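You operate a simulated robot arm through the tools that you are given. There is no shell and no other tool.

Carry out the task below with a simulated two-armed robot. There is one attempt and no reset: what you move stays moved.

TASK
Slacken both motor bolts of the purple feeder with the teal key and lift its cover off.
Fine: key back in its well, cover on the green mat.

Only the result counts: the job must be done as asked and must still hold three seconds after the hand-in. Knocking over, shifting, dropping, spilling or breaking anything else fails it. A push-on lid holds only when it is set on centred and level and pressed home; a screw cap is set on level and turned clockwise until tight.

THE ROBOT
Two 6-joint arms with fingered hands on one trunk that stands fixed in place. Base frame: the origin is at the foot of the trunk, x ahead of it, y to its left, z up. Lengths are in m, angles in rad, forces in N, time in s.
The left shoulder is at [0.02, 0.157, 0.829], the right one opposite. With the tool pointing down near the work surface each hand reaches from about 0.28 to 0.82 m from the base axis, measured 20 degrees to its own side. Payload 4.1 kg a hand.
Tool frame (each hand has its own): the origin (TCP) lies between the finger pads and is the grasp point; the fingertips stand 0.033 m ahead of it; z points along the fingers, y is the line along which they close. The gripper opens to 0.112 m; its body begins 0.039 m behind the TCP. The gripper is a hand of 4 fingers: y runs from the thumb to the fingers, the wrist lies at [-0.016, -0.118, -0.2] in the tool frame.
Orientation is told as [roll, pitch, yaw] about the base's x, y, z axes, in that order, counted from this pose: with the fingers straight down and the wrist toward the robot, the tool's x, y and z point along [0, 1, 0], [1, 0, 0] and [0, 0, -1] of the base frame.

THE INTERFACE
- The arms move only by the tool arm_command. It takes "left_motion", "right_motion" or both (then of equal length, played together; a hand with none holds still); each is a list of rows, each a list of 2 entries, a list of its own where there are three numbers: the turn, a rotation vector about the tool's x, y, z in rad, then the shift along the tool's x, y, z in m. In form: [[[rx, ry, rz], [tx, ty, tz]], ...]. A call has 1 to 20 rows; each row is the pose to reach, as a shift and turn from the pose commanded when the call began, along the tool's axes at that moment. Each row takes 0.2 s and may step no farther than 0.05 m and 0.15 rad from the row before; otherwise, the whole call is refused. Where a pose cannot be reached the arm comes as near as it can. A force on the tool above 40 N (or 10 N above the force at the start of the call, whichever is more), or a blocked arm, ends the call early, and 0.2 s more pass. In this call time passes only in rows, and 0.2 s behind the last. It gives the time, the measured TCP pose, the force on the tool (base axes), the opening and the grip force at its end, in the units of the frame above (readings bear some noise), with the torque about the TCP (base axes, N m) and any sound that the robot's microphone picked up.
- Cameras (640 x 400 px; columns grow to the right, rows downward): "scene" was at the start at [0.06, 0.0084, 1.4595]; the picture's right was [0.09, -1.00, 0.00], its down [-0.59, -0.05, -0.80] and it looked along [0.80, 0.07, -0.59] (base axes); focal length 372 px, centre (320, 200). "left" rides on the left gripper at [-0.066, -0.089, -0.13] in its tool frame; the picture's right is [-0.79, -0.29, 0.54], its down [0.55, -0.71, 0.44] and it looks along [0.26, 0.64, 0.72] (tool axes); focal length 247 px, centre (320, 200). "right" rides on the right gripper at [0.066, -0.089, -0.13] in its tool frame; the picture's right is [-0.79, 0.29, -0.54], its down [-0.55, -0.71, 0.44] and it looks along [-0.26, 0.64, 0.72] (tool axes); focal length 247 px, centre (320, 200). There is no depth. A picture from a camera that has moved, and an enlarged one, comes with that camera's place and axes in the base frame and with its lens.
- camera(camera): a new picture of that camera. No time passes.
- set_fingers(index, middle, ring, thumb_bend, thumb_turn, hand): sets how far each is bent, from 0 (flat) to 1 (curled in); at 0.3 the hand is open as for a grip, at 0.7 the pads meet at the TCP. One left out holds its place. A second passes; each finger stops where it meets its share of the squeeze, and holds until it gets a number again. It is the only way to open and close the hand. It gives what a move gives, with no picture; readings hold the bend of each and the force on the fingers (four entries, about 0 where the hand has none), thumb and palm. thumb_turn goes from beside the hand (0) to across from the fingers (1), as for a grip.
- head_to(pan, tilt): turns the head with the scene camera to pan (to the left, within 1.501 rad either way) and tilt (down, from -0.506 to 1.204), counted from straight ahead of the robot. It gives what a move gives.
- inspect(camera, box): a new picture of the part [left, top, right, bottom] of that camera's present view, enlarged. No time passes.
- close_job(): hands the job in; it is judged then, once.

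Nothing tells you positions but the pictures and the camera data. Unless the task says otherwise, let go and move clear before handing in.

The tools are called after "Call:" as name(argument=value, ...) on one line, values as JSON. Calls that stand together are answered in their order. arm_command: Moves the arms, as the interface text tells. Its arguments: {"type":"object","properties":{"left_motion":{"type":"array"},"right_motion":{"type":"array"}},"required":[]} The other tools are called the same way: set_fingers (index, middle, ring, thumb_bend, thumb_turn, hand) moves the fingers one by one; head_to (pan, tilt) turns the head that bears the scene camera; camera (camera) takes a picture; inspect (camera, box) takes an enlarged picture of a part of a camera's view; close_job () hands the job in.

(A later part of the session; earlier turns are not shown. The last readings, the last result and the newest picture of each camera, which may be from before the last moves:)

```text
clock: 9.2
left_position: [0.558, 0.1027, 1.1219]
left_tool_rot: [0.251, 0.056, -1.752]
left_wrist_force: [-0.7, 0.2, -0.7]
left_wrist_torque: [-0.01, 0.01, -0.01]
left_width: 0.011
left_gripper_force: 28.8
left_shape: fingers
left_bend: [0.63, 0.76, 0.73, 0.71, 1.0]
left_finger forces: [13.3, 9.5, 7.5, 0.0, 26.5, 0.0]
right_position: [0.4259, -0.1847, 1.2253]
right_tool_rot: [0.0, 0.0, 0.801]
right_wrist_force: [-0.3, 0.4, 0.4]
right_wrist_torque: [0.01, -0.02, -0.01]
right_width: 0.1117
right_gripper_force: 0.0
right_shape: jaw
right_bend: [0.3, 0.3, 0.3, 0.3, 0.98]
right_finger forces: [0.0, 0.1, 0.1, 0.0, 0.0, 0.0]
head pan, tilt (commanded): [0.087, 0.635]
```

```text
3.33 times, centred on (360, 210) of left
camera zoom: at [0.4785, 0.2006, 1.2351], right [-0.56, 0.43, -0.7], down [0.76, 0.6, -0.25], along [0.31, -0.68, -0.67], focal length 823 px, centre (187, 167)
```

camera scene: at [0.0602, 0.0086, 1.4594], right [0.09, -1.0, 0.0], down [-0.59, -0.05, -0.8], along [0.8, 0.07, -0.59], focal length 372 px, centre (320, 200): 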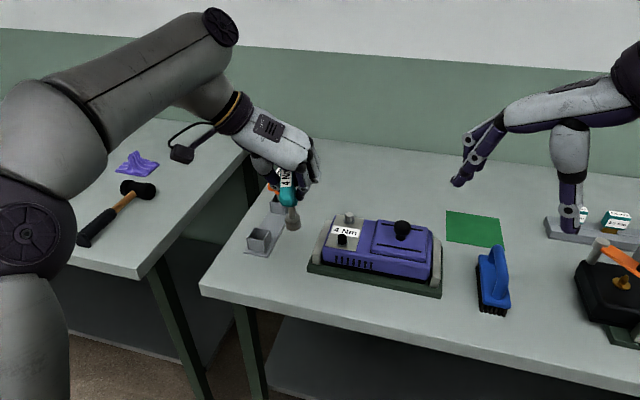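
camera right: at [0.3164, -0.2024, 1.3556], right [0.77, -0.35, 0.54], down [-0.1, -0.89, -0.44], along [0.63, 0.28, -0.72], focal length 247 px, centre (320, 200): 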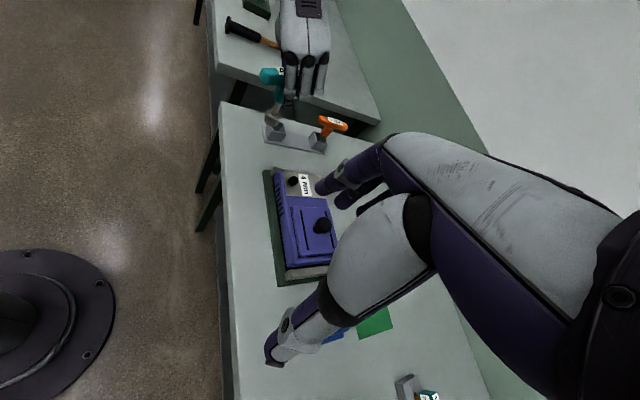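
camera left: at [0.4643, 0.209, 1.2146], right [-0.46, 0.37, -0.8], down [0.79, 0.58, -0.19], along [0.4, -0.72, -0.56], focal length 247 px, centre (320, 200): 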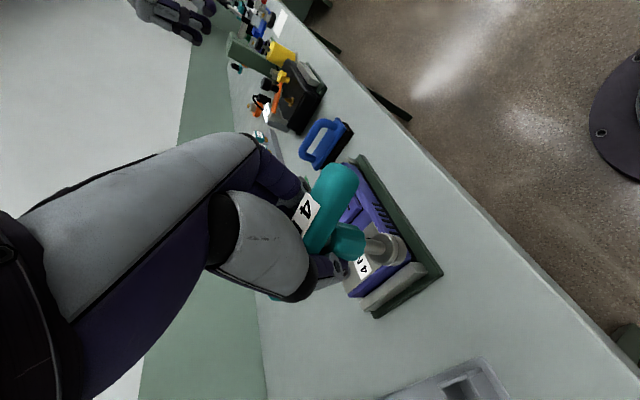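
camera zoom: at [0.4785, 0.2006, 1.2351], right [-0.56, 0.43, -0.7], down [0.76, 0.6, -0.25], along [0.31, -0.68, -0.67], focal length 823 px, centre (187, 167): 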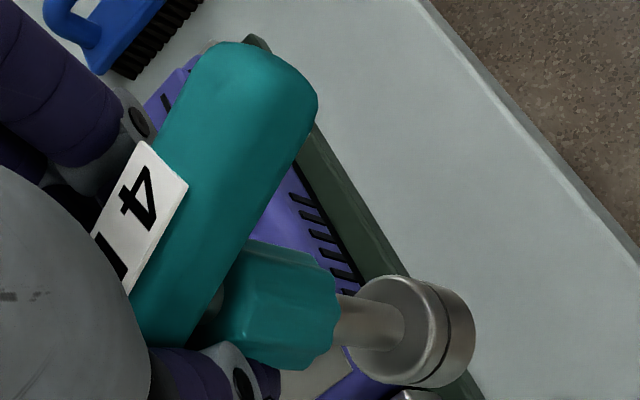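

The key is now close to vertical; its axis sits about 1.4 cm robot-side of the TCP and its socket foot about 8.8 cm below it. I move it to hover about 2 cm above the black bolt.

Call:
arm_command(left_motion=[[[0, 0, 0], [0.0292, 0.026, 0.0129]], [[0, 0, 0], [0.0584, 0.0519, 0.0257]], [[0, 0, 0], [0.0876, 0.0779, 0.0386]], [[0, 0, 0], [0.0826, 0.079, 0.058]], [[0, 0, 0], [0.0777, 0.0802, 0.0773]]])

Call:
camera(camera="scene")

Call:
inspect(camera="scene", box=[308, 185, 388, 260])

Call:
camera(camera="right")

Call:
camera(camera="left")

```text
clock: 10.4
left_position: [0.624, 0.0205, 1.0562]
left_tool_rot: [0.253, 0.053, -1.755]
left_wrist_force: [-0.5, 0.7, -1.2]
left_wrist_torque: [-0.03, -0.03, 0.02]
left_width: 0.0109
left_gripper_force: 28.4
left_shape: fingers
left_bend: [0.63, 0.77, 0.74, 0.71, 1.0]
left_finger forces: [13.2, 9.4, 7.5, 0.0, 26.6, 0.0]
left hand out of reach, approached as far as the arm can: row 2, 3, 4, 5
right_position: [0.4241, -0.1841, 1.2257]
right_tool_rot: [0.0, -0.001, 0.801]
right_wrist_force: [0.1, -0.8, -0.3]
right_wrist_torque: [0.0, 0.0, -0.07]
right_width: 0.1117
right_gripper_force: 0.0
right_shape: jaw
right_bend: [0.3, 0.3, 0.3, 0.3, 0.98]
right_finger forces: [0.0, 0.1, 0.0, 0.0, 0.1, 0.1]
head pan, tilt (commanded): [0.087, 0.635]
```

```text
taken
camera scene: at [0.0596, 0.0084, 1.4595], right [0.09, -1.0, 0.0], down [-0.59, -0.05, -0.81], along [0.8, 0.07, -0.59], focal length 372 px, centre (320, 200)
```

scene: 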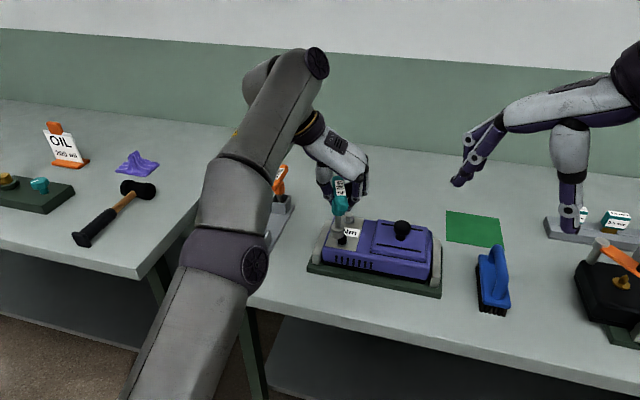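

```text
5.33 times, centred on (348, 222) of scene
camera zoom: at [0.0596, 0.0084, 1.4595], right [0.09, -1.0, 0.0], down [-0.59, -0.05, -0.81], along [0.8, 0.07, -0.59], focal length 1984 px, centre (171, 80)
```

zoom: 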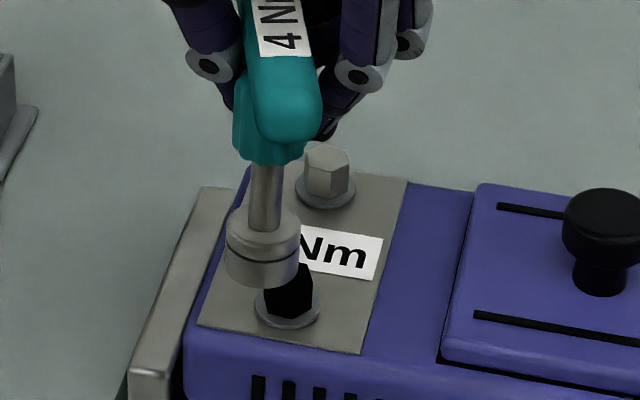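

```text
taken
camera right: at [0.3157, -0.2023, 1.3558], right [0.77, -0.35, 0.54], down [-0.1, -0.89, -0.44], along [0.63, 0.28, -0.72], focal length 247 px, centre (320, 200)
```

right: 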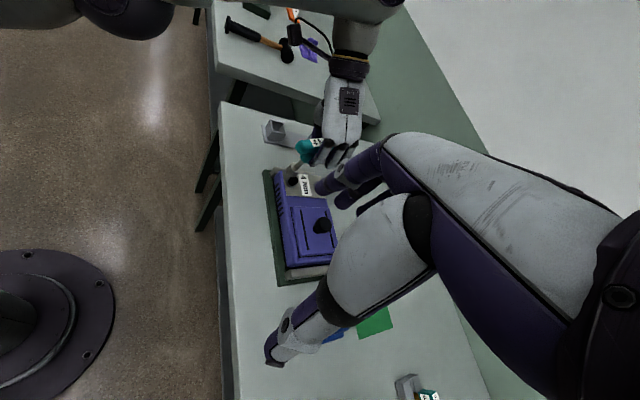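

```text
taken
camera left: at [0.5445, 0.1174, 1.1697], right [-0.56, 0.43, -0.7], down [0.76, 0.6, -0.25], along [0.31, -0.68, -0.67], focal length 247 px, centre (320, 200)
```

left: 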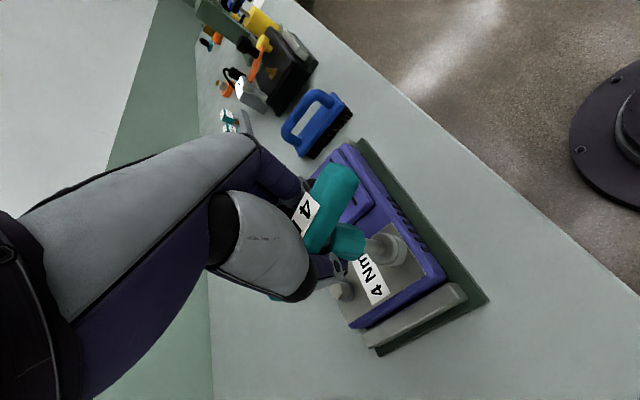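

The straight-back yaw ran out of reach, but the key's predicted place matches the picture well. I turn the hand 0.45 rad counter-clockwise (wrist closer) and bring the socket over the black bolt.

Call:
arm_command(left_motion=[[[0.0279, -0.0063, -0.1088], [0.0035, 0.0005, -0.003]], [[0.0558, -0.0126, -0.2176], [0.007, 0.0009, -0.003]], [[0.0837, -0.0189, -0.3264], [0.0105, 0.0014, -0.003]], [[0.1116, -0.0252, -0.4352], [0.0141, 0.0018, -0.0026]]])

Call:
inspect(camera="scene", box=[308, 185, 388, 260])

Call:
inspect(camera="right", box=[260, 120, 350, 200])

Call:
inspect(camera="left", box=[290, 170, 450, 290])

```text
clock: 11.4
left_position: [0.6362, 0.013, 1.0615]
left_tool_rot: [0.25, 0.051, -1.302]
left_wrist_force: [1.5, -0.7, -2.0]
left_wrist_torque: [-0.01, -0.04, 0.05]
left_width: 0.011
left_gripper_force: 28.7
left_shape: fingers
left_bend: [0.63, 0.77, 0.74, 0.71, 1.0]
left_finger forces: [13.1, 9.2, 7.5, 0.0, 26.6, 0.1]
right_position: [0.4253, -0.1845, 1.2252]
right_tool_rot: [0.001, 0.0, 0.802]
right_wrist_force: [-0.5, -0.3, 0.9]
right_wrist_torque: [0.01, 0.01, 0.02]
right_width: 0.1118
right_gripper_force: 0.0
right_shape: jaw
right_bend: [0.3, 0.3, 0.3, 0.3, 0.98]
right_finger forces: [0.0, 0.0, 0.0, 0.0, 0.0, 0.0]
head pan, tilt (commanded): [0.087, 0.635]
```

```text
5.33 times, centred on (348, 222) of scene
camera zoom: at [0.0601, 0.0085, 1.4594], right [0.09, -1.0, 0.0], down [-0.59, -0.05, -0.8], along [0.8, 0.07, -0.59], focal length 1984 px, centre (171, 80)
```

zoom: 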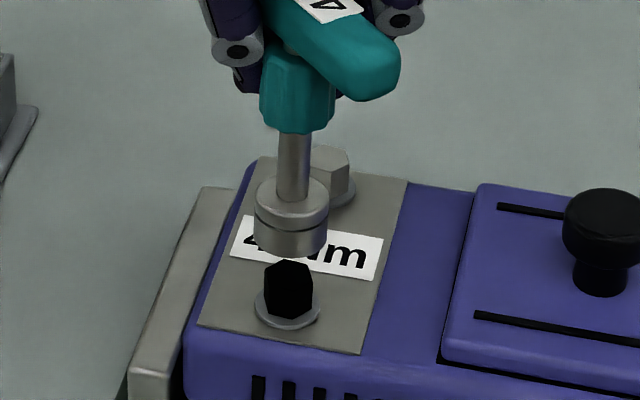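

```text
5.00 times, centred on (305, 160) of right
camera zoom: at [0.3163, -0.2023, 1.3556], right [0.77, -0.35, 0.54], down [-0.1, -0.89, -0.44], along [0.63, 0.28, -0.72], focal length 1235 px, centre (395, 400)
```

zoom: 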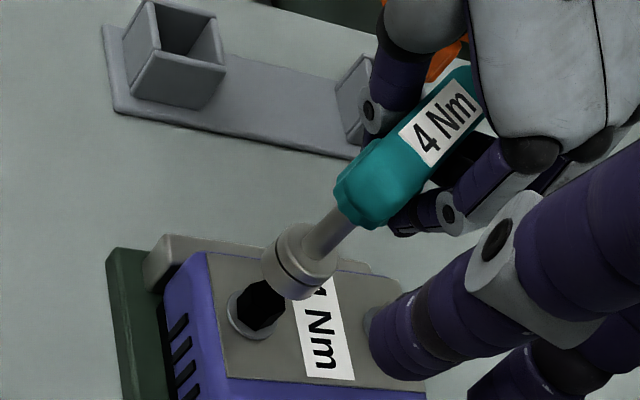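

```text
3.33 times, centred on (370, 230) of left
camera zoom: at [0.5219, 0.0686, 1.1753], right [-0.7, 0.14, -0.7], down [0.43, 0.87, -0.25], along [0.57, -0.47, -0.67], focal length 823 px, centre (153, 100)
```

zoom: 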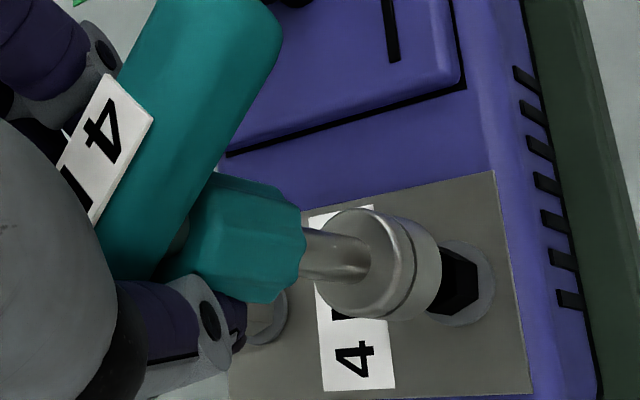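

The socket now hangs squarely above the black bolt (scene view: socket centre about (0.625, 0.013), bolt about (0.625, 0.013)). I lower it gently.

Call:
arm_command(left_motion=[[[0, 0, 0], [-0.002, 0.0004, 0.0077]], [[0, 0, 0], [-0.0035, 0.0007, 0.0135]], [[0, 0, 0], [-0.0045, 0.0009, 0.0174]]])

Call:
inspect(camera="scene", box=[308, 185, 388, 260])

Call:
inspect(camera="left", box=[340, 200, 436, 260])

Call:
inspect(camera="right", box=[272, 150, 336, 200])

```text
clock: 12.2
left_position: [0.6367, 0.0144, 1.0426]
left_tool_rot: [0.25, 0.054, -1.304]
left_wrist_force: [-0.2, 0.0, -1.4]
left_wrist_torque: [0.01, -0.01, 0.0]
left_width: 0.0108
left_gripper_force: 27.9
left_shape: fingers
left_bend: [0.63, 0.77, 0.74, 0.71, 1.0]
left_finger forces: [13.0, 9.3, 7.6, 0.0, 26.5, 0.0]
right_position: [0.4254, -0.1842, 1.2263]
right_tool_rot: [-0.001, 0.0, 0.798]
right_wrist_force: [-1.6, 0.2, -0.2]
right_wrist_torque: [-0.03, 0.01, 0.01]
right_width: 0.1116
right_gripper_force: 0.0
right_shape: jaw
right_bend: [0.3, 0.3, 0.3, 0.3, 0.98]
right_finger forces: [0.1, 0.1, 0.0, 0.0, 0.0, 0.0]
head pan, tilt (commanded): [0.087, 0.635]
```

```text
5.33 times, centred on (348, 222) of scene
camera zoom: at [0.0601, 0.0084, 1.4595], right [0.09, -1.0, 0.0], down [-0.59, -0.05, -0.8], along [0.8, 0.07, -0.59], focal length 1984 px, centre (171, 80)
```

zoom: 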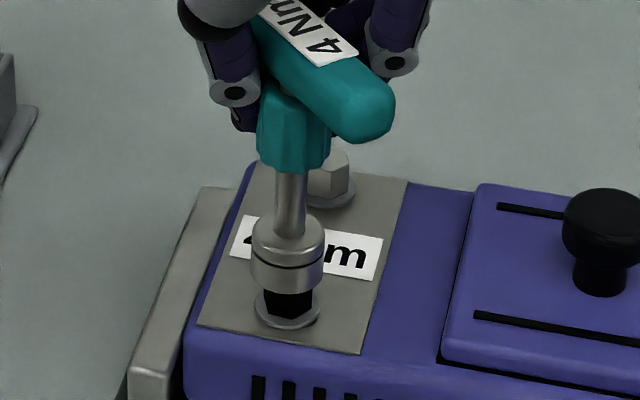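

```text
6.67 times, centred on (388, 230) of left
camera zoom: at [0.5218, 0.0692, 1.1574], right [-0.7, 0.14, -0.7], down [0.43, 0.87, -0.25], along [0.57, -0.47, -0.67], focal length 1646 px, centre (-133, 0)
```

zoom: 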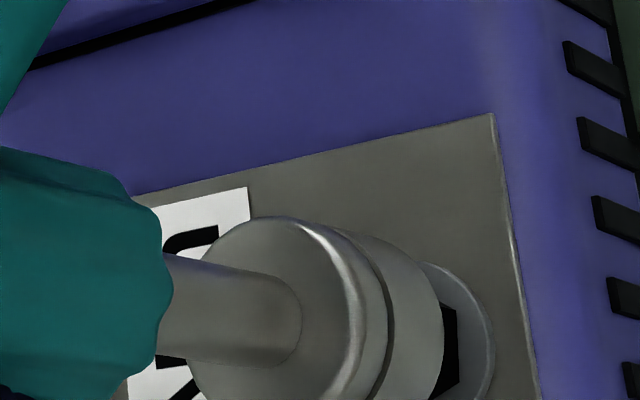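

```text
8.00 times, centred on (304, 175) of right
camera zoom: at [0.3162, -0.2023, 1.3556], right [0.77, -0.35, 0.54], down [-0.1, -0.89, -0.44], along [0.63, 0.28, -0.72], focal length 1976 px, centre (448, 400)
```

zoom: 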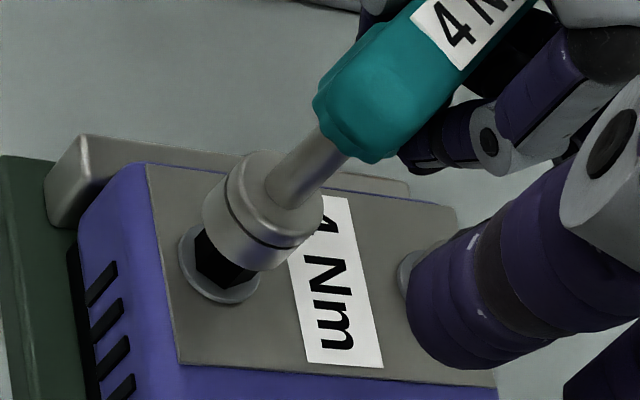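

The socket is centred on the bolt in both views and no contact yet. I lower by small steps until I feel contact.

Call:
arm_command(left_motion=[[[0, 0, 0], [-0.0005, 0.0001, 0.0019]], [[0, 0, 0], [-0.001, 0.0002, 0.0039]]])

```text
clock: 12.8
left_position: [0.6372, 0.0132, 1.041]
left_tool_rot: [0.251, 0.053, -1.302]
left_wrist_force: [-0.7, 0.2, 5.3]
left_wrist_torque: [0.03, 0.0, -0.01]
left_width: 0.0106
left_gripper_force: 27.9
left_shape: fingers
left_bend: [0.63, 0.77, 0.74, 0.71, 1.0]
left_finger forces: [13.2, 8.9, 7.3, 0.1, 27.0, 0.1]
right_position: [0.426, -0.1856, 1.2265]
right_tool_rot: [-0.001, -0.001, 0.799]
right_wrist_force: [-0.2, 0.5, -0.6]
right_wrist_torque: [0.04, 0.0, -0.01]
right_width: 0.1116
right_gripper_force: 0.1
right_shape: jaw
right_bend: [0.3, 0.3, 0.3, 0.3, 0.98]
right_finger forces: [0.1, 0.0, 0.1, 0.0, 0.0, 0.0]
head pan, tilt (commanded): [0.087, 0.635]
```

I feel contact (about 6 N) at TCP z 1.041, so the socket rests on the bolt head but its hex is not yet aligned. I press lightly and turn slowly counter-clockwise about the key axis to let it drop on.

Call:
arm_command(left_motion=[[[0.0166, -0.0036, -0.0648], [-0.0002, -0.0008, 0.001]], [[0.033, -0.007, -0.1287], [-0.0005, -0.0015, 0.002]], [[0.0496, -0.0106, -0.1935], [-0.0005, -0.0023, 0.0021]], [[0.0662, -0.0142, -0.2583], [-0.0006, -0.0031, 0.0021]], [[0.0826, -0.0176, -0.3221], [-0.0008, -0.0039, 0.0021]], [[0.0992, -0.0212, -0.3869], [-0.001, -0.0047, 0.0021]]])

Call:
inspect(camera="scene", box=[308, 185, 388, 260])

Call:
inspect(camera="right", box=[272, 150, 336, 200])

```text
clock: 14.2
left_position: [0.634, 0.019, 1.0382]
left_tool_rot: [0.254, 0.051, -0.901]
left_wrist_force: [1.1, 1.0, 23.6]
left_wrist_torque: [0.08, -0.11, -0.02]
left_width: 0.0108
left_gripper_force: 28.3
left_shape: fingers
left_bend: [0.71, 0.78, 0.74, 0.72, 1.0]
left_finger forces: [15.0, 6.6, 6.3, 0.0, 28.5, 0.1]
right_position: [0.4258, -0.1841, 1.2255]
right_tool_rot: [0.0, -0.002, 0.801]
right_wrist_force: [-0.8, -0.1, 1.4]
right_wrist_torque: [0.02, -0.04, -0.02]
right_width: 0.1119
right_gripper_force: 0.1
right_shape: jaw
right_bend: [0.3, 0.3, 0.3, 0.3, 0.98]
right_finger forces: [0.1, 0.0, 0.0, 0.0, 0.0, 0.0]
head pan, tilt (commanded): [0.087, 0.635]
```

```text
5.33 times, centred on (348, 222) of scene
camera zoom: at [0.0595, 0.0084, 1.4595], right [0.09, -1.0, 0.0], down [-0.59, -0.05, -0.81], along [0.8, 0.07, -0.59], focal length 1984 px, centre (171, 80)
```

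zoom: 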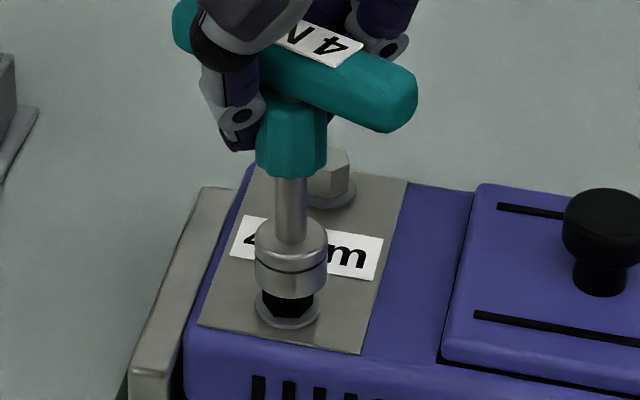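

```text
8.00 times, centred on (304, 175) of right
camera zoom: at [0.3157, -0.2023, 1.3558], right [0.77, -0.35, 0.54], down [-0.1, -0.89, -0.44], along [0.63, 0.28, -0.72], focal length 1976 px, centre (448, 400)
```

zoom: 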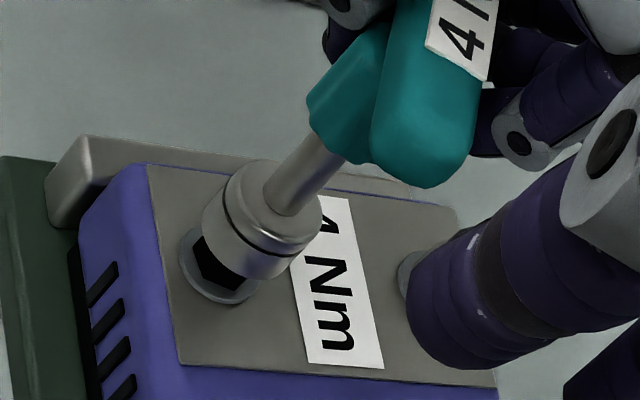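

No drop yet and the press grew to 24 N, so I ease off a little and continue turning counter-clockwise in search of the hex.

Call:
arm_command(left_motion=[[[0.0251, -0.0051, -0.0967], [0.0003, -0.0013, -0.0011]], [[0.0502, -0.0102, -0.1933], [0.0003, -0.0025, -0.001]], [[0.0753, -0.0153, -0.29], [0.0001, -0.0037, -0.001]]])

Call:
inspect(camera="scene", box=[308, 185, 388, 260])

```text
clock: 15.0
left_position: [0.632, 0.022, 1.0398]
left_tool_rot: [0.251, 0.055, -0.604]
left_wrist_force: [1.4, 0.6, 18.8]
left_wrist_torque: [0.02, -0.15, -0.02]
left_width: 0.0106
left_gripper_force: 28.0
left_shape: fingers
left_bend: [0.71, 0.78, 0.74, 0.72, 1.0]
left_finger forces: [15.1, 6.8, 6.7, 0.0, 28.1, 0.1]
right_position: [0.4247, -0.1849, 1.2272]
right_tool_rot: [0.001, 0.001, 0.799]
right_wrist_force: [-0.5, 0.2, 0.4]
right_wrist_torque: [0.03, 0.0, 0.02]
right_width: 0.1117
right_gripper_force: 0.0
right_shape: jaw
right_bend: [0.3, 0.3, 0.3, 0.3, 0.98]
right_finger forces: [0.0, 0.0, 0.1, 0.0, 0.1, 0.0]
head pan, tilt (commanded): [0.087, 0.635]
```

```text
5.33 times, centred on (348, 222) of scene
camera zoom: at [0.0596, 0.0084, 1.4595], right [0.09, -1.0, 0.0], down [-0.59, -0.05, -0.81], along [0.8, 0.07, -0.59], focal length 1984 px, centre (171, 80)
```

zoom: 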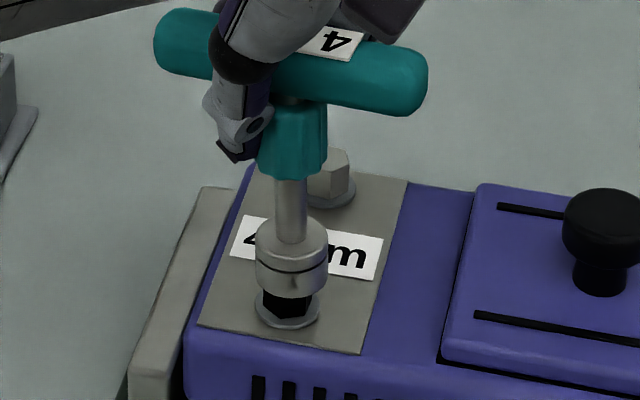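

Still resting on top of the head. I check the centring more carefully from the right and left cameras.

Call:
inspect(camera="right", box=[285, 165, 317, 190])

Call:
inspect(camera="scene", box=[330, 210, 378, 250])

Call:
inspect(camera="left", box=[340, 200, 436, 260])

```text
16.00 times, centred on (301, 178) of right
camera zoom: at [0.3158, -0.2023, 1.3557], right [0.77, -0.35, 0.54], down [-0.1, -0.89, -0.44], along [0.63, 0.28, -0.72], focal length 3952 px, centre (624, 560)
```

zoom: 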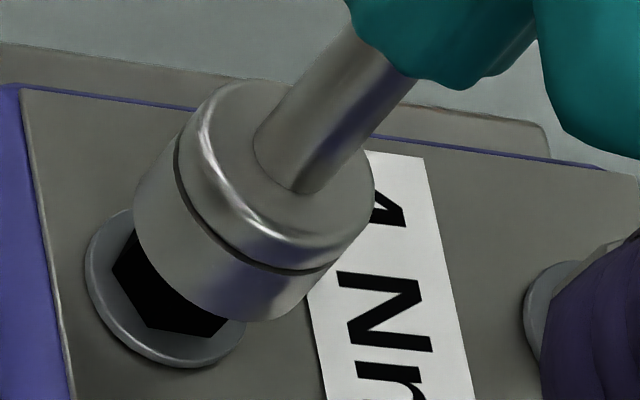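

```text
10.00 times, centred on (354, 230) of scene
camera zoom: at [0.0596, 0.0084, 1.4595], right [0.09, -1.0, 0.0], down [-0.59, -0.05, -0.81], along [0.8, 0.07, -0.59], focal length 3721 px, centre (-20, -100)
```

zoom: 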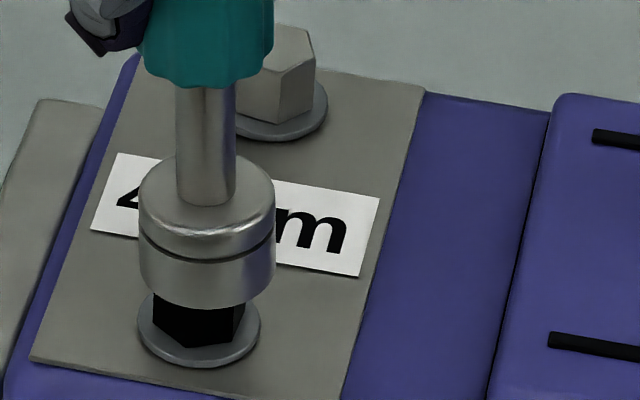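

```text
6.67 times, centred on (388, 230) of left
camera zoom: at [0.5089, -0.0106, 1.1533], right [-0.63, -0.34, -0.7], down [-0.23, 0.94, -0.25], along [0.74, 0.01, -0.67], focal length 1646 px, centre (-133, 0)
```

zoom: 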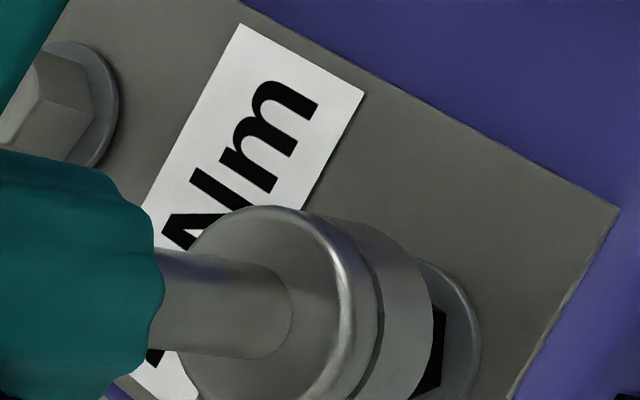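

The socket seems about 1.3 mm off toward -y, and I want to see whether the bolt head itself has turned. I zoom in closer.

Call:
inspect(camera="scene", box=[340, 232, 360, 248])

Call:
inspect(camera="right", box=[287, 175, 303, 190])

```text
16.00 times, centred on (350, 240) of scene
camera zoom: at [0.0596, 0.0084, 1.4595], right [0.09, -1.0, 0.0], down [-0.59, -0.05, -0.81], along [0.8, 0.07, -0.59], focal length 5953 px, centre (-160, -440)
```

zoom: 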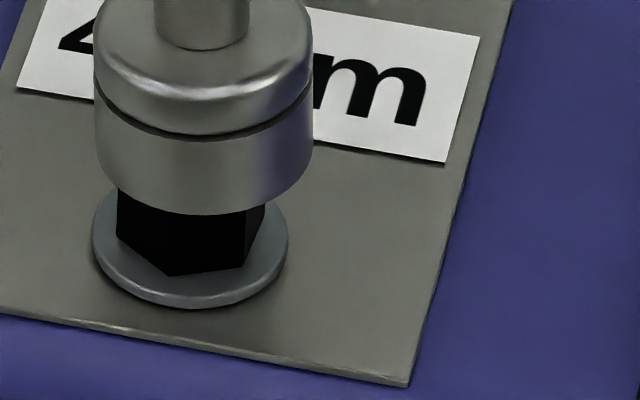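

```text
16.00 times, centred on (295, 182) of right
camera zoom: at [0.3158, -0.2023, 1.3557], right [0.77, -0.35, 0.54], down [-0.1, -0.89, -0.44], along [0.63, 0.28, -0.72], focal length 3952 px, centre (720, 480)
```

zoom: 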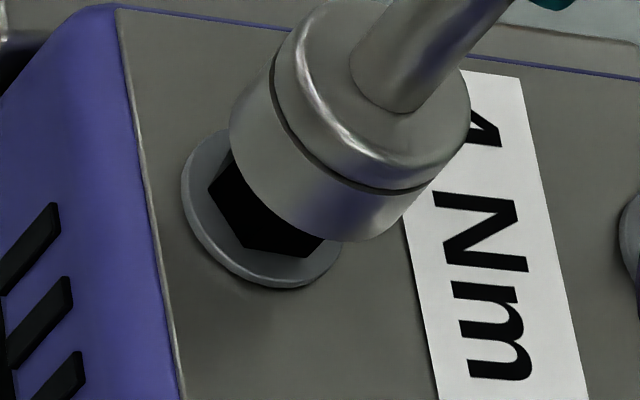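

The bolt's hex seems to have turned along with the key, and the socket sits about 1.5 mm off centre (toward +x, -y). I lift a little, correct by (-0.9, +1.2) mm and set it down again.

Call:
arm_command(left_motion=[[[0, 0, 0], [0.0007, -0.0002, -0.0029]], [[0, 0, 0], [0.0012, -0.0016, -0.0027]], [[0, 0, 0], [0.0007, -0.0015, -0.0008]]])

Call:
inspect(camera="scene", box=[336, 226, 364, 248])

Call:
inspect(camera="right", box=[287, 170, 307, 190])

```text
clock: 15.8
left_position: [0.6304, 0.0225, 1.0386]
left_tool_rot: [0.251, 0.055, -0.603]
left_wrist_force: [2.6, -0.9, 7.9]
left_wrist_torque: [-0.05, -0.24, 0.03]
left_width: 0.0109
left_gripper_force: 28.7
left_shape: fingers
left_bend: [0.71, 0.78, 0.74, 0.72, 1.0]
left_finger forces: [14.5, 8.0, 7.3, 0.0, 27.0, 0.0]
right_position: [0.4258, -0.1833, 1.2262]
right_tool_rot: [0.001, 0.0, 0.799]
right_wrist_force: [-0.3, -0.6, -0.1]
right_wrist_torque: [-0.02, -0.01, 0.01]
right_width: 0.1118
right_gripper_force: 0.1
right_shape: jaw
right_bend: [0.3, 0.3, 0.3, 0.3, 0.98]
right_finger forces: [0.0, 0.1, 0.0, 0.1, 0.0, 0.1]
head pan, tilt (commanded): [0.087, 0.635]
```

```text
16.00 times, centred on (350, 237) of scene
camera zoom: at [0.0599, 0.0083, 1.4595], right [0.09, -1.0, 0.0], down [-0.59, -0.05, -0.8], along [0.8, 0.07, -0.59], focal length 5953 px, centre (-160, -392)
```

zoom: 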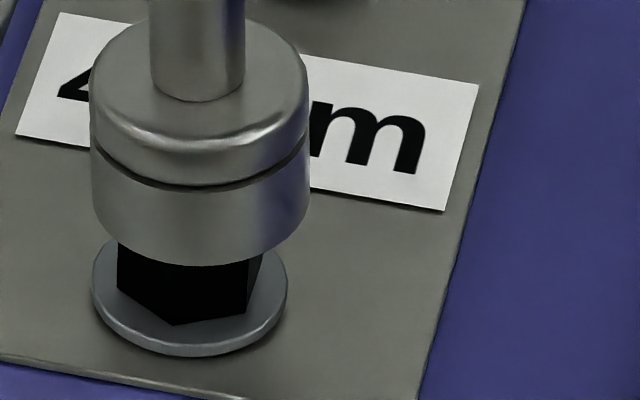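

```text
16.00 times, centred on (297, 180) of right
camera zoom: at [0.316, -0.2024, 1.3557], right [0.77, -0.35, 0.54], down [-0.1, -0.89, -0.44], along [0.63, 0.28, -0.72], focal length 3952 px, centre (688, 520)
```

zoom: 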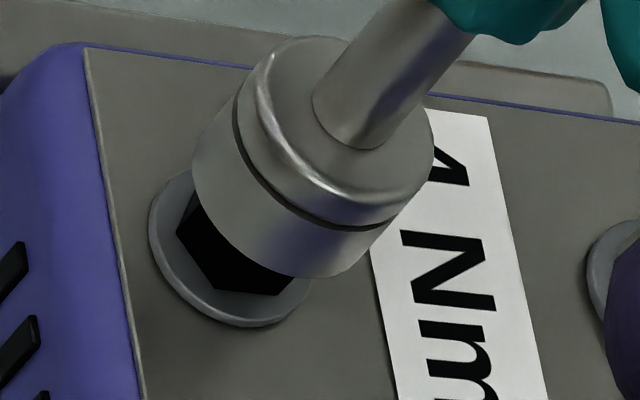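

The bolt head is apparently in step with the key, but the socket still sits about 1.2 mm off. I nudge it by (-1.0, +0.7) mm and press down a little more.

Call:
arm_command(left_motion=[[[0, 0, 0], [0.0004, -0.0013, -0.001]], [[0, 0, 0], [-0.0002, -0.0011, 0.0011]], [[0, 0, 0], [-0.0005, -0.0011, 0.002]]])

Call:
inspect(camera="scene", box=[336, 226, 364, 248])

Call:
inspect(camera="right", box=[287, 170, 307, 190])

```text
clock: 16.6
left_position: [0.6299, 0.0238, 1.0393]
left_tool_rot: [0.252, 0.051, -0.601]
left_wrist_force: [2.4, 0.3, 17.3]
left_wrist_torque: [-0.05, -0.15, 0.01]
left_width: 0.0107
left_gripper_force: 28.1
left_shape: fingers
left_bend: [0.71, 0.78, 0.74, 0.72, 1.0]
left_finger forces: [14.9, 6.8, 6.9, 0.0, 27.1, 0.0]
right_position: [0.425, -0.1833, 1.2251]
right_tool_rot: [-0.001, 0.0, 0.801]
right_wrist_force: [0.3, -1.0, 0.5]
right_wrist_torque: [0.01, 0.01, 0.0]
right_width: 0.1117
right_gripper_force: 0.1
right_shape: jaw
right_bend: [0.3, 0.3, 0.3, 0.3, 0.98]
right_finger forces: [0.0, 0.0, 0.0, 0.0, 0.1, 0.0]
head pan, tilt (commanded): [0.087, 0.635]
```

```text
16.00 times, centred on (350, 237) of scene
camera zoom: at [0.0597, 0.0084, 1.4595], right [0.09, -1.0, 0.0], down [-0.59, -0.05, -0.81], along [0.8, 0.07, -0.59], focal length 5953 px, centre (-160, -392)
```

zoom: 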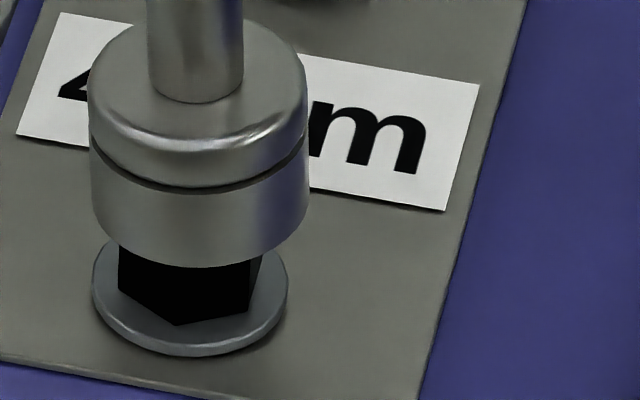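

```text
16.00 times, centred on (297, 180) of right
camera zoom: at [0.3158, -0.2023, 1.3557], right [0.77, -0.35, 0.54], down [-0.1, -0.89, -0.44], along [0.63, 0.28, -0.72], focal length 3952 px, centre (688, 520)
```

zoom: 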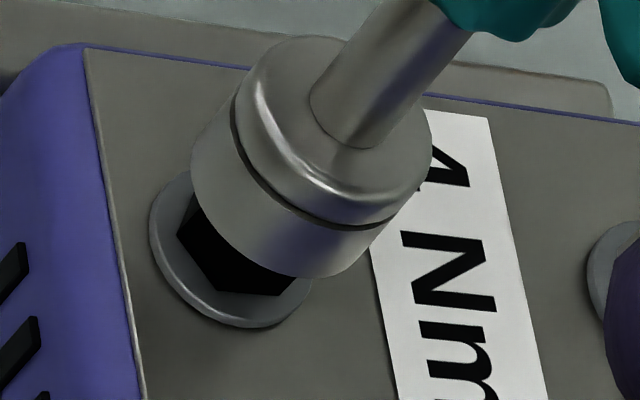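

The socket rests on the head with no visible drop, yet the head has turned with it. I ease the press and turn 0.3 rad more counter-clockwise to see whether the bolt follows and what torque it takes.

Call:
arm_command(left_motion=[[[0.0248, -0.0053, -0.0967], [0.0002, -0.0013, -0.0012]], [[0.0496, -0.0106, -0.1934], [0, -0.0025, -0.0011]], [[0.0744, -0.0159, -0.2901], [-0.0004, -0.0038, -0.0011]]])

Call:
inspect(camera="scene", box=[336, 226, 364, 248])

Call:
inspect(camera="right", box=[287, 170, 307, 190])

```text
clock: 17.4
left_position: [0.6265, 0.0244, 1.0398]
left_tool_rot: [0.253, 0.053, -0.302]
left_wrist_force: [2.8, 0.3, 14.6]
left_wrist_torque: [-0.02, -0.23, 0.06]
left_width: 0.011
left_gripper_force: 28.5
left_shape: fingers
left_bend: [0.71, 0.78, 0.74, 0.72, 1.0]
left_finger forces: [15.6, 6.8, 7.0, 0.0, 27.2, 0.1]
right_position: [0.4252, -0.1838, 1.2256]
right_tool_rot: [-0.001, 0.0, 0.801]
right_wrist_force: [0.2, -0.5, 0.2]
right_wrist_torque: [0.0, 0.0, 0.02]
right_width: 0.1118
right_gripper_force: 0.0
right_shape: jaw
right_bend: [0.3, 0.3, 0.3, 0.3, 0.98]
right_finger forces: [0.1, 0.0, 0.0, 0.1, 0.1, 0.1]
head pan, tilt (commanded): [0.087, 0.635]
```

```text
16.00 times, centred on (350, 237) of scene
camera zoom: at [0.0598, 0.0085, 1.4595], right [0.09, -1.0, 0.0], down [-0.59, -0.05, -0.8], along [0.8, 0.07, -0.59], focal length 5953 px, centre (-160, -392)
```

zoom: 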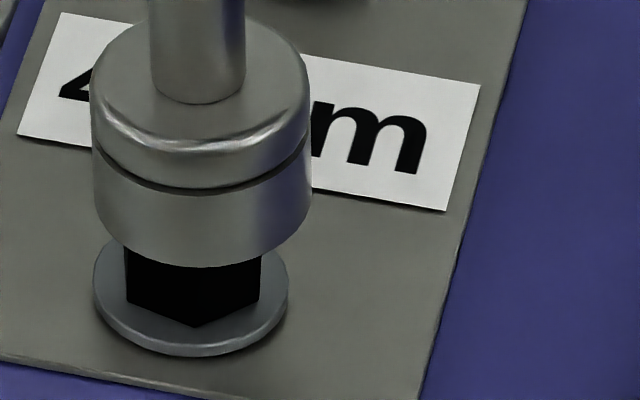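

```text
16.00 times, centred on (297, 180) of right
camera zoom: at [0.3159, -0.2022, 1.3557], right [0.77, -0.35, 0.54], down [-0.1, -0.89, -0.44], along [0.63, 0.28, -0.72], focal length 3952 px, centre (688, 520)
```

zoom: 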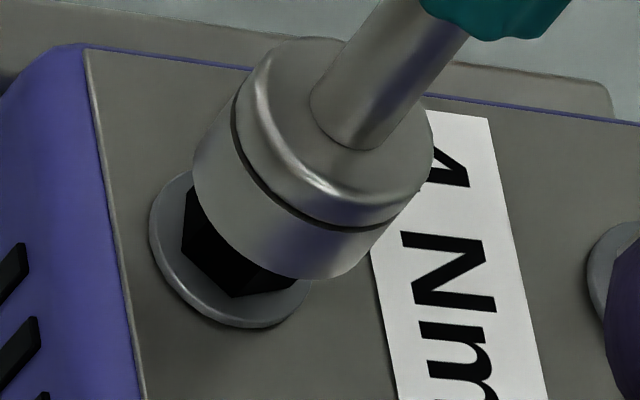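

The bolt follows the key counter-clockwise with next to no torque. I keep turning as far as the wrist allows to see if anything changes.

Call:
arm_command(left_motion=[[[0.0363, -0.0077, -0.1402], [-0.0001, -0.0018, -0.0004]], [[0.0725, -0.0154, -0.2804], [-0.0006, -0.0035, -0.0005]], [[0.1088, -0.0231, -0.4206], [-0.0014, -0.0051, -0.0005]], [[0.145, -0.0307, -0.5607], [-0.0023, -0.0067, -0.0008]]])

Call:
inspect(camera="scene", box=[336, 226, 364, 248])

Call:
camera(camera="scene")

```text
clock: 18.4
left_position: [0.6189, 0.0263, 1.0397]
left_tool_rot: [0.252, 0.058, 0.281]
left_wrist_force: [2.0, 0.9, 9.5]
left_wrist_torque: [0.01, -0.18, 0.03]
left_width: 0.0108
left_gripper_force: 27.4
left_shape: fingers
left_bend: [0.71, 0.78, 0.74, 0.72, 1.0]
left_finger forces: [14.1, 7.6, 7.6, 0.1, 26.4, 0.1]
right_position: [0.4256, -0.1843, 1.2259]
right_tool_rot: [0.0, 0.0, 0.802]
right_wrist_force: [0.2, -0.7, 0.3]
right_wrist_torque: [0.01, 0.02, -0.03]
right_width: 0.1118
right_gripper_force: 0.0
right_shape: jaw
right_bend: [0.3, 0.3, 0.3, 0.3, 0.98]
right_finger forces: [0.0, 0.0, 0.0, 0.0, 0.0, 0.1]
head pan, tilt (commanded): [0.087, 0.635]
```

```text
16.00 times, centred on (350, 237) of scene
camera zoom: at [0.0598, 0.0086, 1.4595], right [0.09, -1.0, 0.0], down [-0.59, -0.05, -0.8], along [0.8, 0.07, -0.59], focal length 5953 px, centre (-160, -392)
```

zoom: 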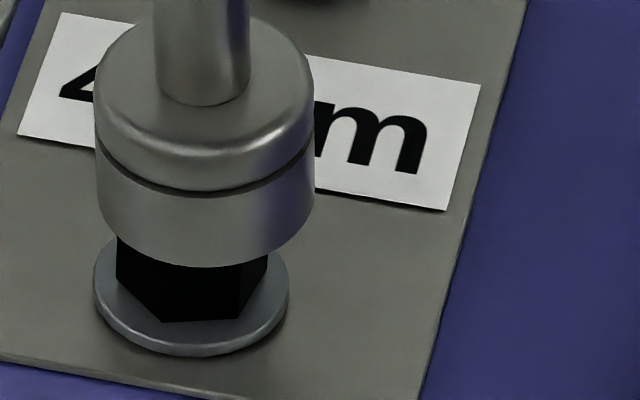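

```text
taken
camera scene: at [0.0598, 0.0086, 1.4595], right [0.09, -1.0, 0.0], down [-0.59, -0.05, -0.8], along [0.8, 0.07, -0.59], focal length 372 px, centre (320, 200)
```

scene: 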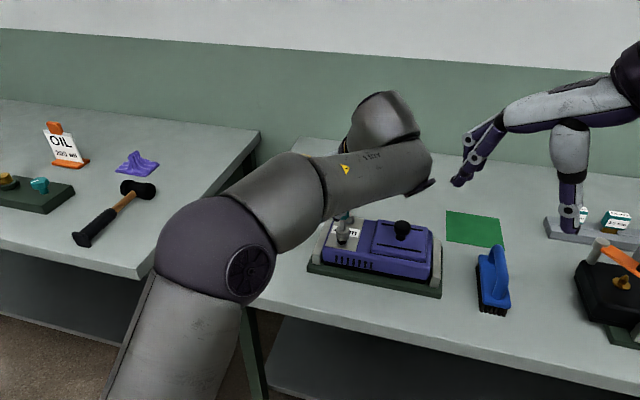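

The black bolt has now turned about 90° counter-clockwise in step with the key. I lift the key off, swing the hand back and bring the socket over the silver bolt.

Call:
arm_command(left_motion=[[[0, 0, 0], [0.005, -0.0012, -0.0193]], [[-0.0366, 0.0085, 0.1423], [-0.0003, 0.0102, -0.0214]], [[-0.0732, 0.0171, 0.2845], [-0.0056, 0.0215, -0.0235]], [[-0.1099, 0.0256, 0.4268], [-0.0109, 0.0329, -0.0256]], [[-0.1465, 0.0341, 0.569], [-0.0161, 0.0442, -0.0276]], [[-0.1831, 0.0427, 0.7113], [-0.0214, 0.0556, -0.0297]], [[-0.2197, 0.0512, 0.8536], [-0.0267, 0.0669, -0.0318]], [[-0.2564, 0.0597, 0.9958], [-0.032, 0.0783, -0.0339]]])

Call:
inspect(camera="scene", box=[322, 190, 382, 240])

Call:
inspect(camera="right", box=[272, 140, 352, 200])

Call:
inspect(camera="left", box=[320, 180, 440, 260])

```text
clock: 20.2
left_position: [0.7012, 0.0083, 1.0573]
left_tool_rot: [0.252, 0.058, -0.755]
left_wrist_force: [-0.4, -0.4, -0.3]
left_wrist_torque: [0.04, 0.02, -0.01]
left_width: 0.0097
left_gripper_force: 22.7
left_shape: fingers
left_bend: [0.71, 0.78, 0.75, 0.72, 1.0]
left_finger forces: [11.2, 6.5, 6.4, 0.0, 21.3, 0.0]
left hand out of reach, approached as far as the arm can: row 8
right_position: [0.4265, -0.1852, 1.2257]
right_tool_rot: [-0.002, 0.001, 0.801]
right_wrist_force: [-0.3, -0.2, 0.4]
right_wrist_torque: [0.05, 0.0, 0.04]
right_width: 0.1116
right_gripper_force: 0.0
right_shape: jaw
right_bend: [0.3, 0.3, 0.3, 0.3, 0.98]
right_finger forces: [0.0, 0.0, 0.0, 0.0, 0.0, 0.1]
head pan, tilt (commanded): [0.087, 0.635]
```

```text
8.00 times, centred on (352, 215) of scene
camera zoom: at [0.0602, 0.0081, 1.4594], right [0.09, -1.0, 0.0], down [-0.59, -0.05, -0.8], along [0.8, 0.07, -0.59], focal length 2977 px, centre (64, 80)
```

zoom: 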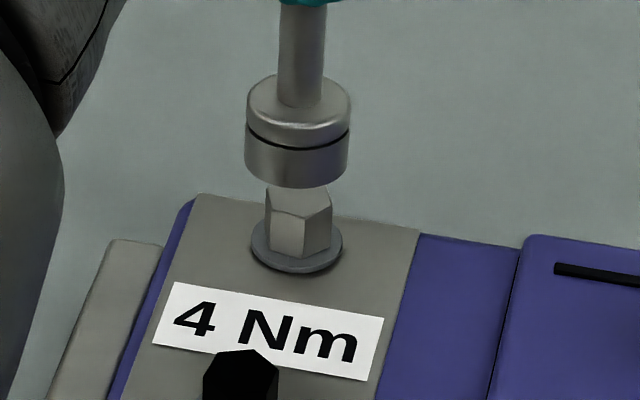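

```text
6.67 times, centred on (312, 170) of right
camera zoom: at [0.3162, -0.2026, 1.3557], right [0.77, -0.35, 0.54], down [-0.1, -0.89, -0.44], along [0.63, 0.28, -0.72], focal length 1646 px, centre (373, 400)
```

zoom: 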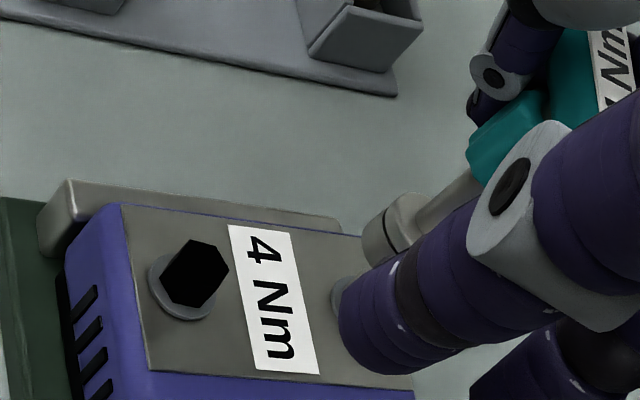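

```text
5.00 times, centred on (380, 220) of left
camera zoom: at [0.575, -0.0048, 1.1705], right [-0.67, -0.24, -0.7], down [-0.09, 0.97, -0.24], along [0.73, -0.1, -0.67], focal length 1235 px, centre (20, 100)
```

zoom: 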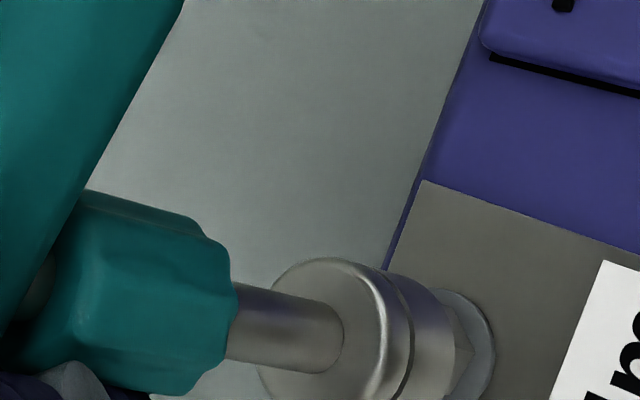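

The socket hovers just short of the silver bolt (needs about +3.5 mm in x, -1.3 mm in y). I correct this while lowering a little, and shift the right hand so its own fingers don't hide the bolt.

Call:
arm_command(left_motion=[[[0, 0, 0], [-0.0002, 0.002, 0.006]], [[0, 0, 0], [-0.0005, 0.0039, 0.0079]]], right_motion=[[[0, 0, 0], [-0.024, 0.0085, -0.015]], [[0, 0, 0], [-0.0476, 0.0169, -0.03]]])

Call:
inspect(camera="scene", box=[336, 205, 364, 226])

Call:
inspect(camera="right", box=[250, 140, 330, 200])

```text
clock: 20.8
left_position: [0.705, 0.0082, 1.0493]
left_tool_rot: [0.256, 0.056, -0.755]
left_wrist_force: [-0.5, 0.7, -1.9]
left_wrist_torque: [0.02, -0.02, -0.01]
left_width: 0.0093
left_gripper_force: 22.4
left_shape: fingers
left_bend: [0.71, 0.78, 0.75, 0.72, 1.0]
left_finger forces: [11.1, 6.4, 6.5, 0.0, 21.2, 0.1]
right_position: [0.4706, -0.2048, 1.2562]
right_tool_rot: [0.0, 0.001, 0.801]
right_wrist_force: [-0.8, -0.6, 1.3]
right_wrist_torque: [-0.02, -0.01, -0.05]
right_width: 0.112
right_gripper_force: 0.1
right_shape: jaw
right_bend: [0.3, 0.3, 0.3, 0.3, 0.98]
right_finger forces: [0.0, 0.0, 0.0, 0.1, 0.1, 0.1]
head pan, tilt (commanded): [0.087, 0.635]
```

```text
16.00 times, centred on (350, 216) of scene
camera zoom: at [0.0596, 0.0084, 1.4595], right [0.09, -1.0, 0.0], down [-0.59, -0.05, -0.81], along [0.8, 0.07, -0.59], focal length 5953 px, centre (-160, -48)
```

zoom: 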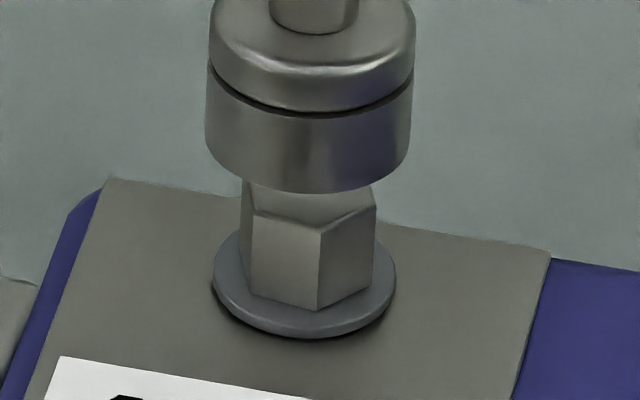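

```text
6.67 times, centred on (290, 170) of right
camera zoom: at [0.3613, -0.2234, 1.3859], right [0.77, -0.35, 0.54], down [-0.1, -0.89, -0.44], along [0.63, 0.28, -0.72], focal length 1646 px, centre (520, 400)
```

zoom: 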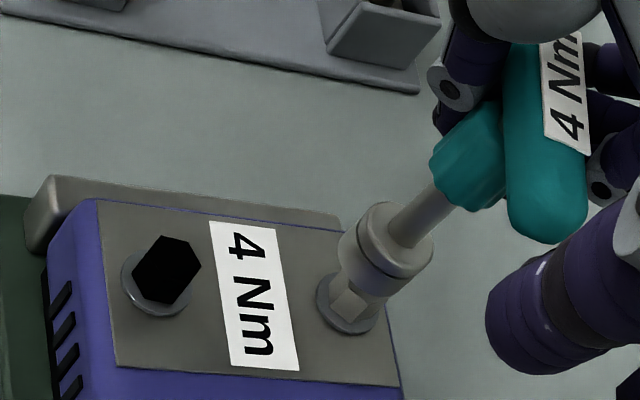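

I zoom the right view in on the silver bolt to settle the centring in x.

Call:
inspect(camera="right", box=[285, 165, 321, 192])

Call:
inspect(camera="left", box=[360, 215, 424, 255])

```text
14.81 times, centred on (303, 178) of right
camera zoom: at [0.3613, -0.2234, 1.3859], right [0.77, -0.35, 0.54], down [-0.1, -0.89, -0.44], along [0.63, 0.28, -0.72], focal length 3659 px, centre (572, 518)
```

zoom: 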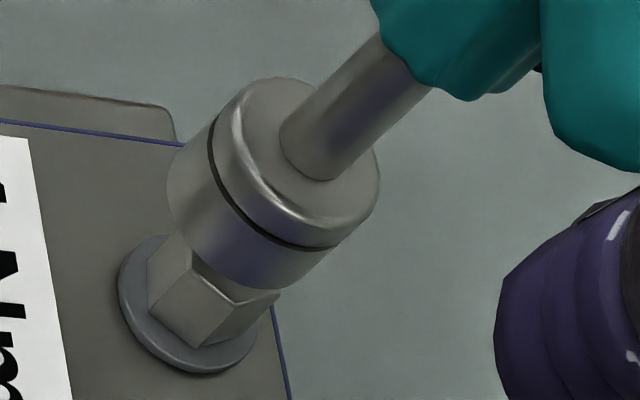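

```text
10.00 times, centred on (392, 235) of left
camera zoom: at [0.5783, -0.0058, 1.163], right [-0.67, -0.24, -0.7], down [-0.09, 0.97, -0.24], along [0.74, -0.1, -0.67], focal length 2470 px, centre (-400, -150)
```

zoom: 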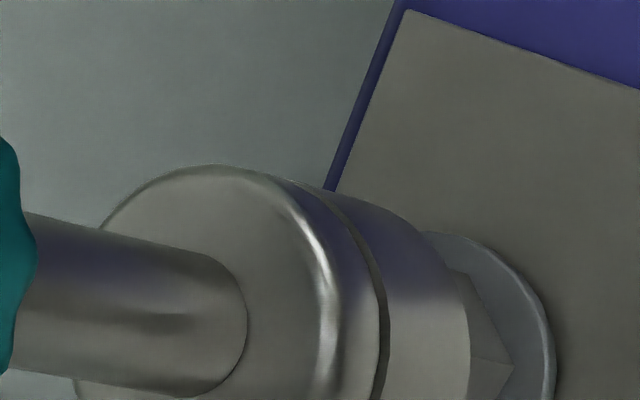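

I need one more view to resolve the x offset; I look with the left camera lower in its frame and compare with the scene at the same time.

Call:
inspect(camera="left", box=[350, 215, 446, 275])

Call:
inspect(camera="scene", box=[325, 180, 375, 230])

```text
6.67 times, centred on (398, 245) of left
camera zoom: at [0.5783, -0.0058, 1.163], right [-0.67, -0.24, -0.7], down [-0.09, 0.97, -0.24], along [0.74, -0.1, -0.67], focal length 1646 px, centre (-200, -100)
```

zoom: 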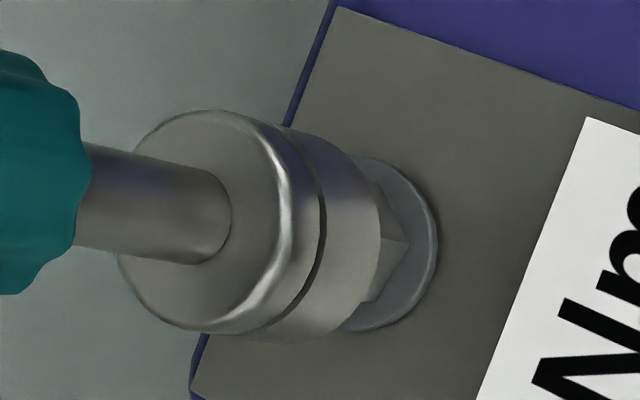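

```text
8.00 times, centred on (350, 205) of scene
camera zoom: at [0.0596, 0.0084, 1.4595], right [0.09, -1.0, 0.0], down [-0.59, -0.05, -0.81], along [0.8, 0.07, -0.59], focal length 2977 px, centre (80, 160)
```

zoom: 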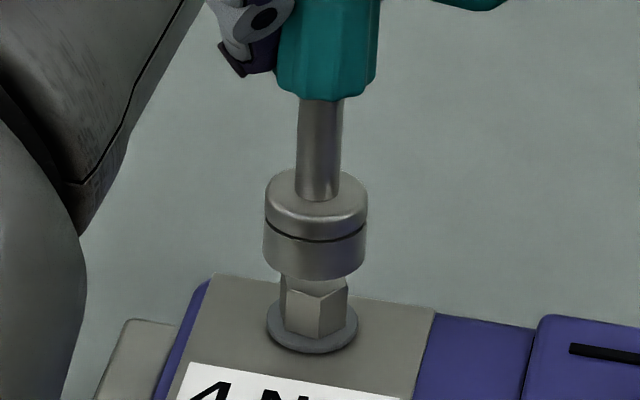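

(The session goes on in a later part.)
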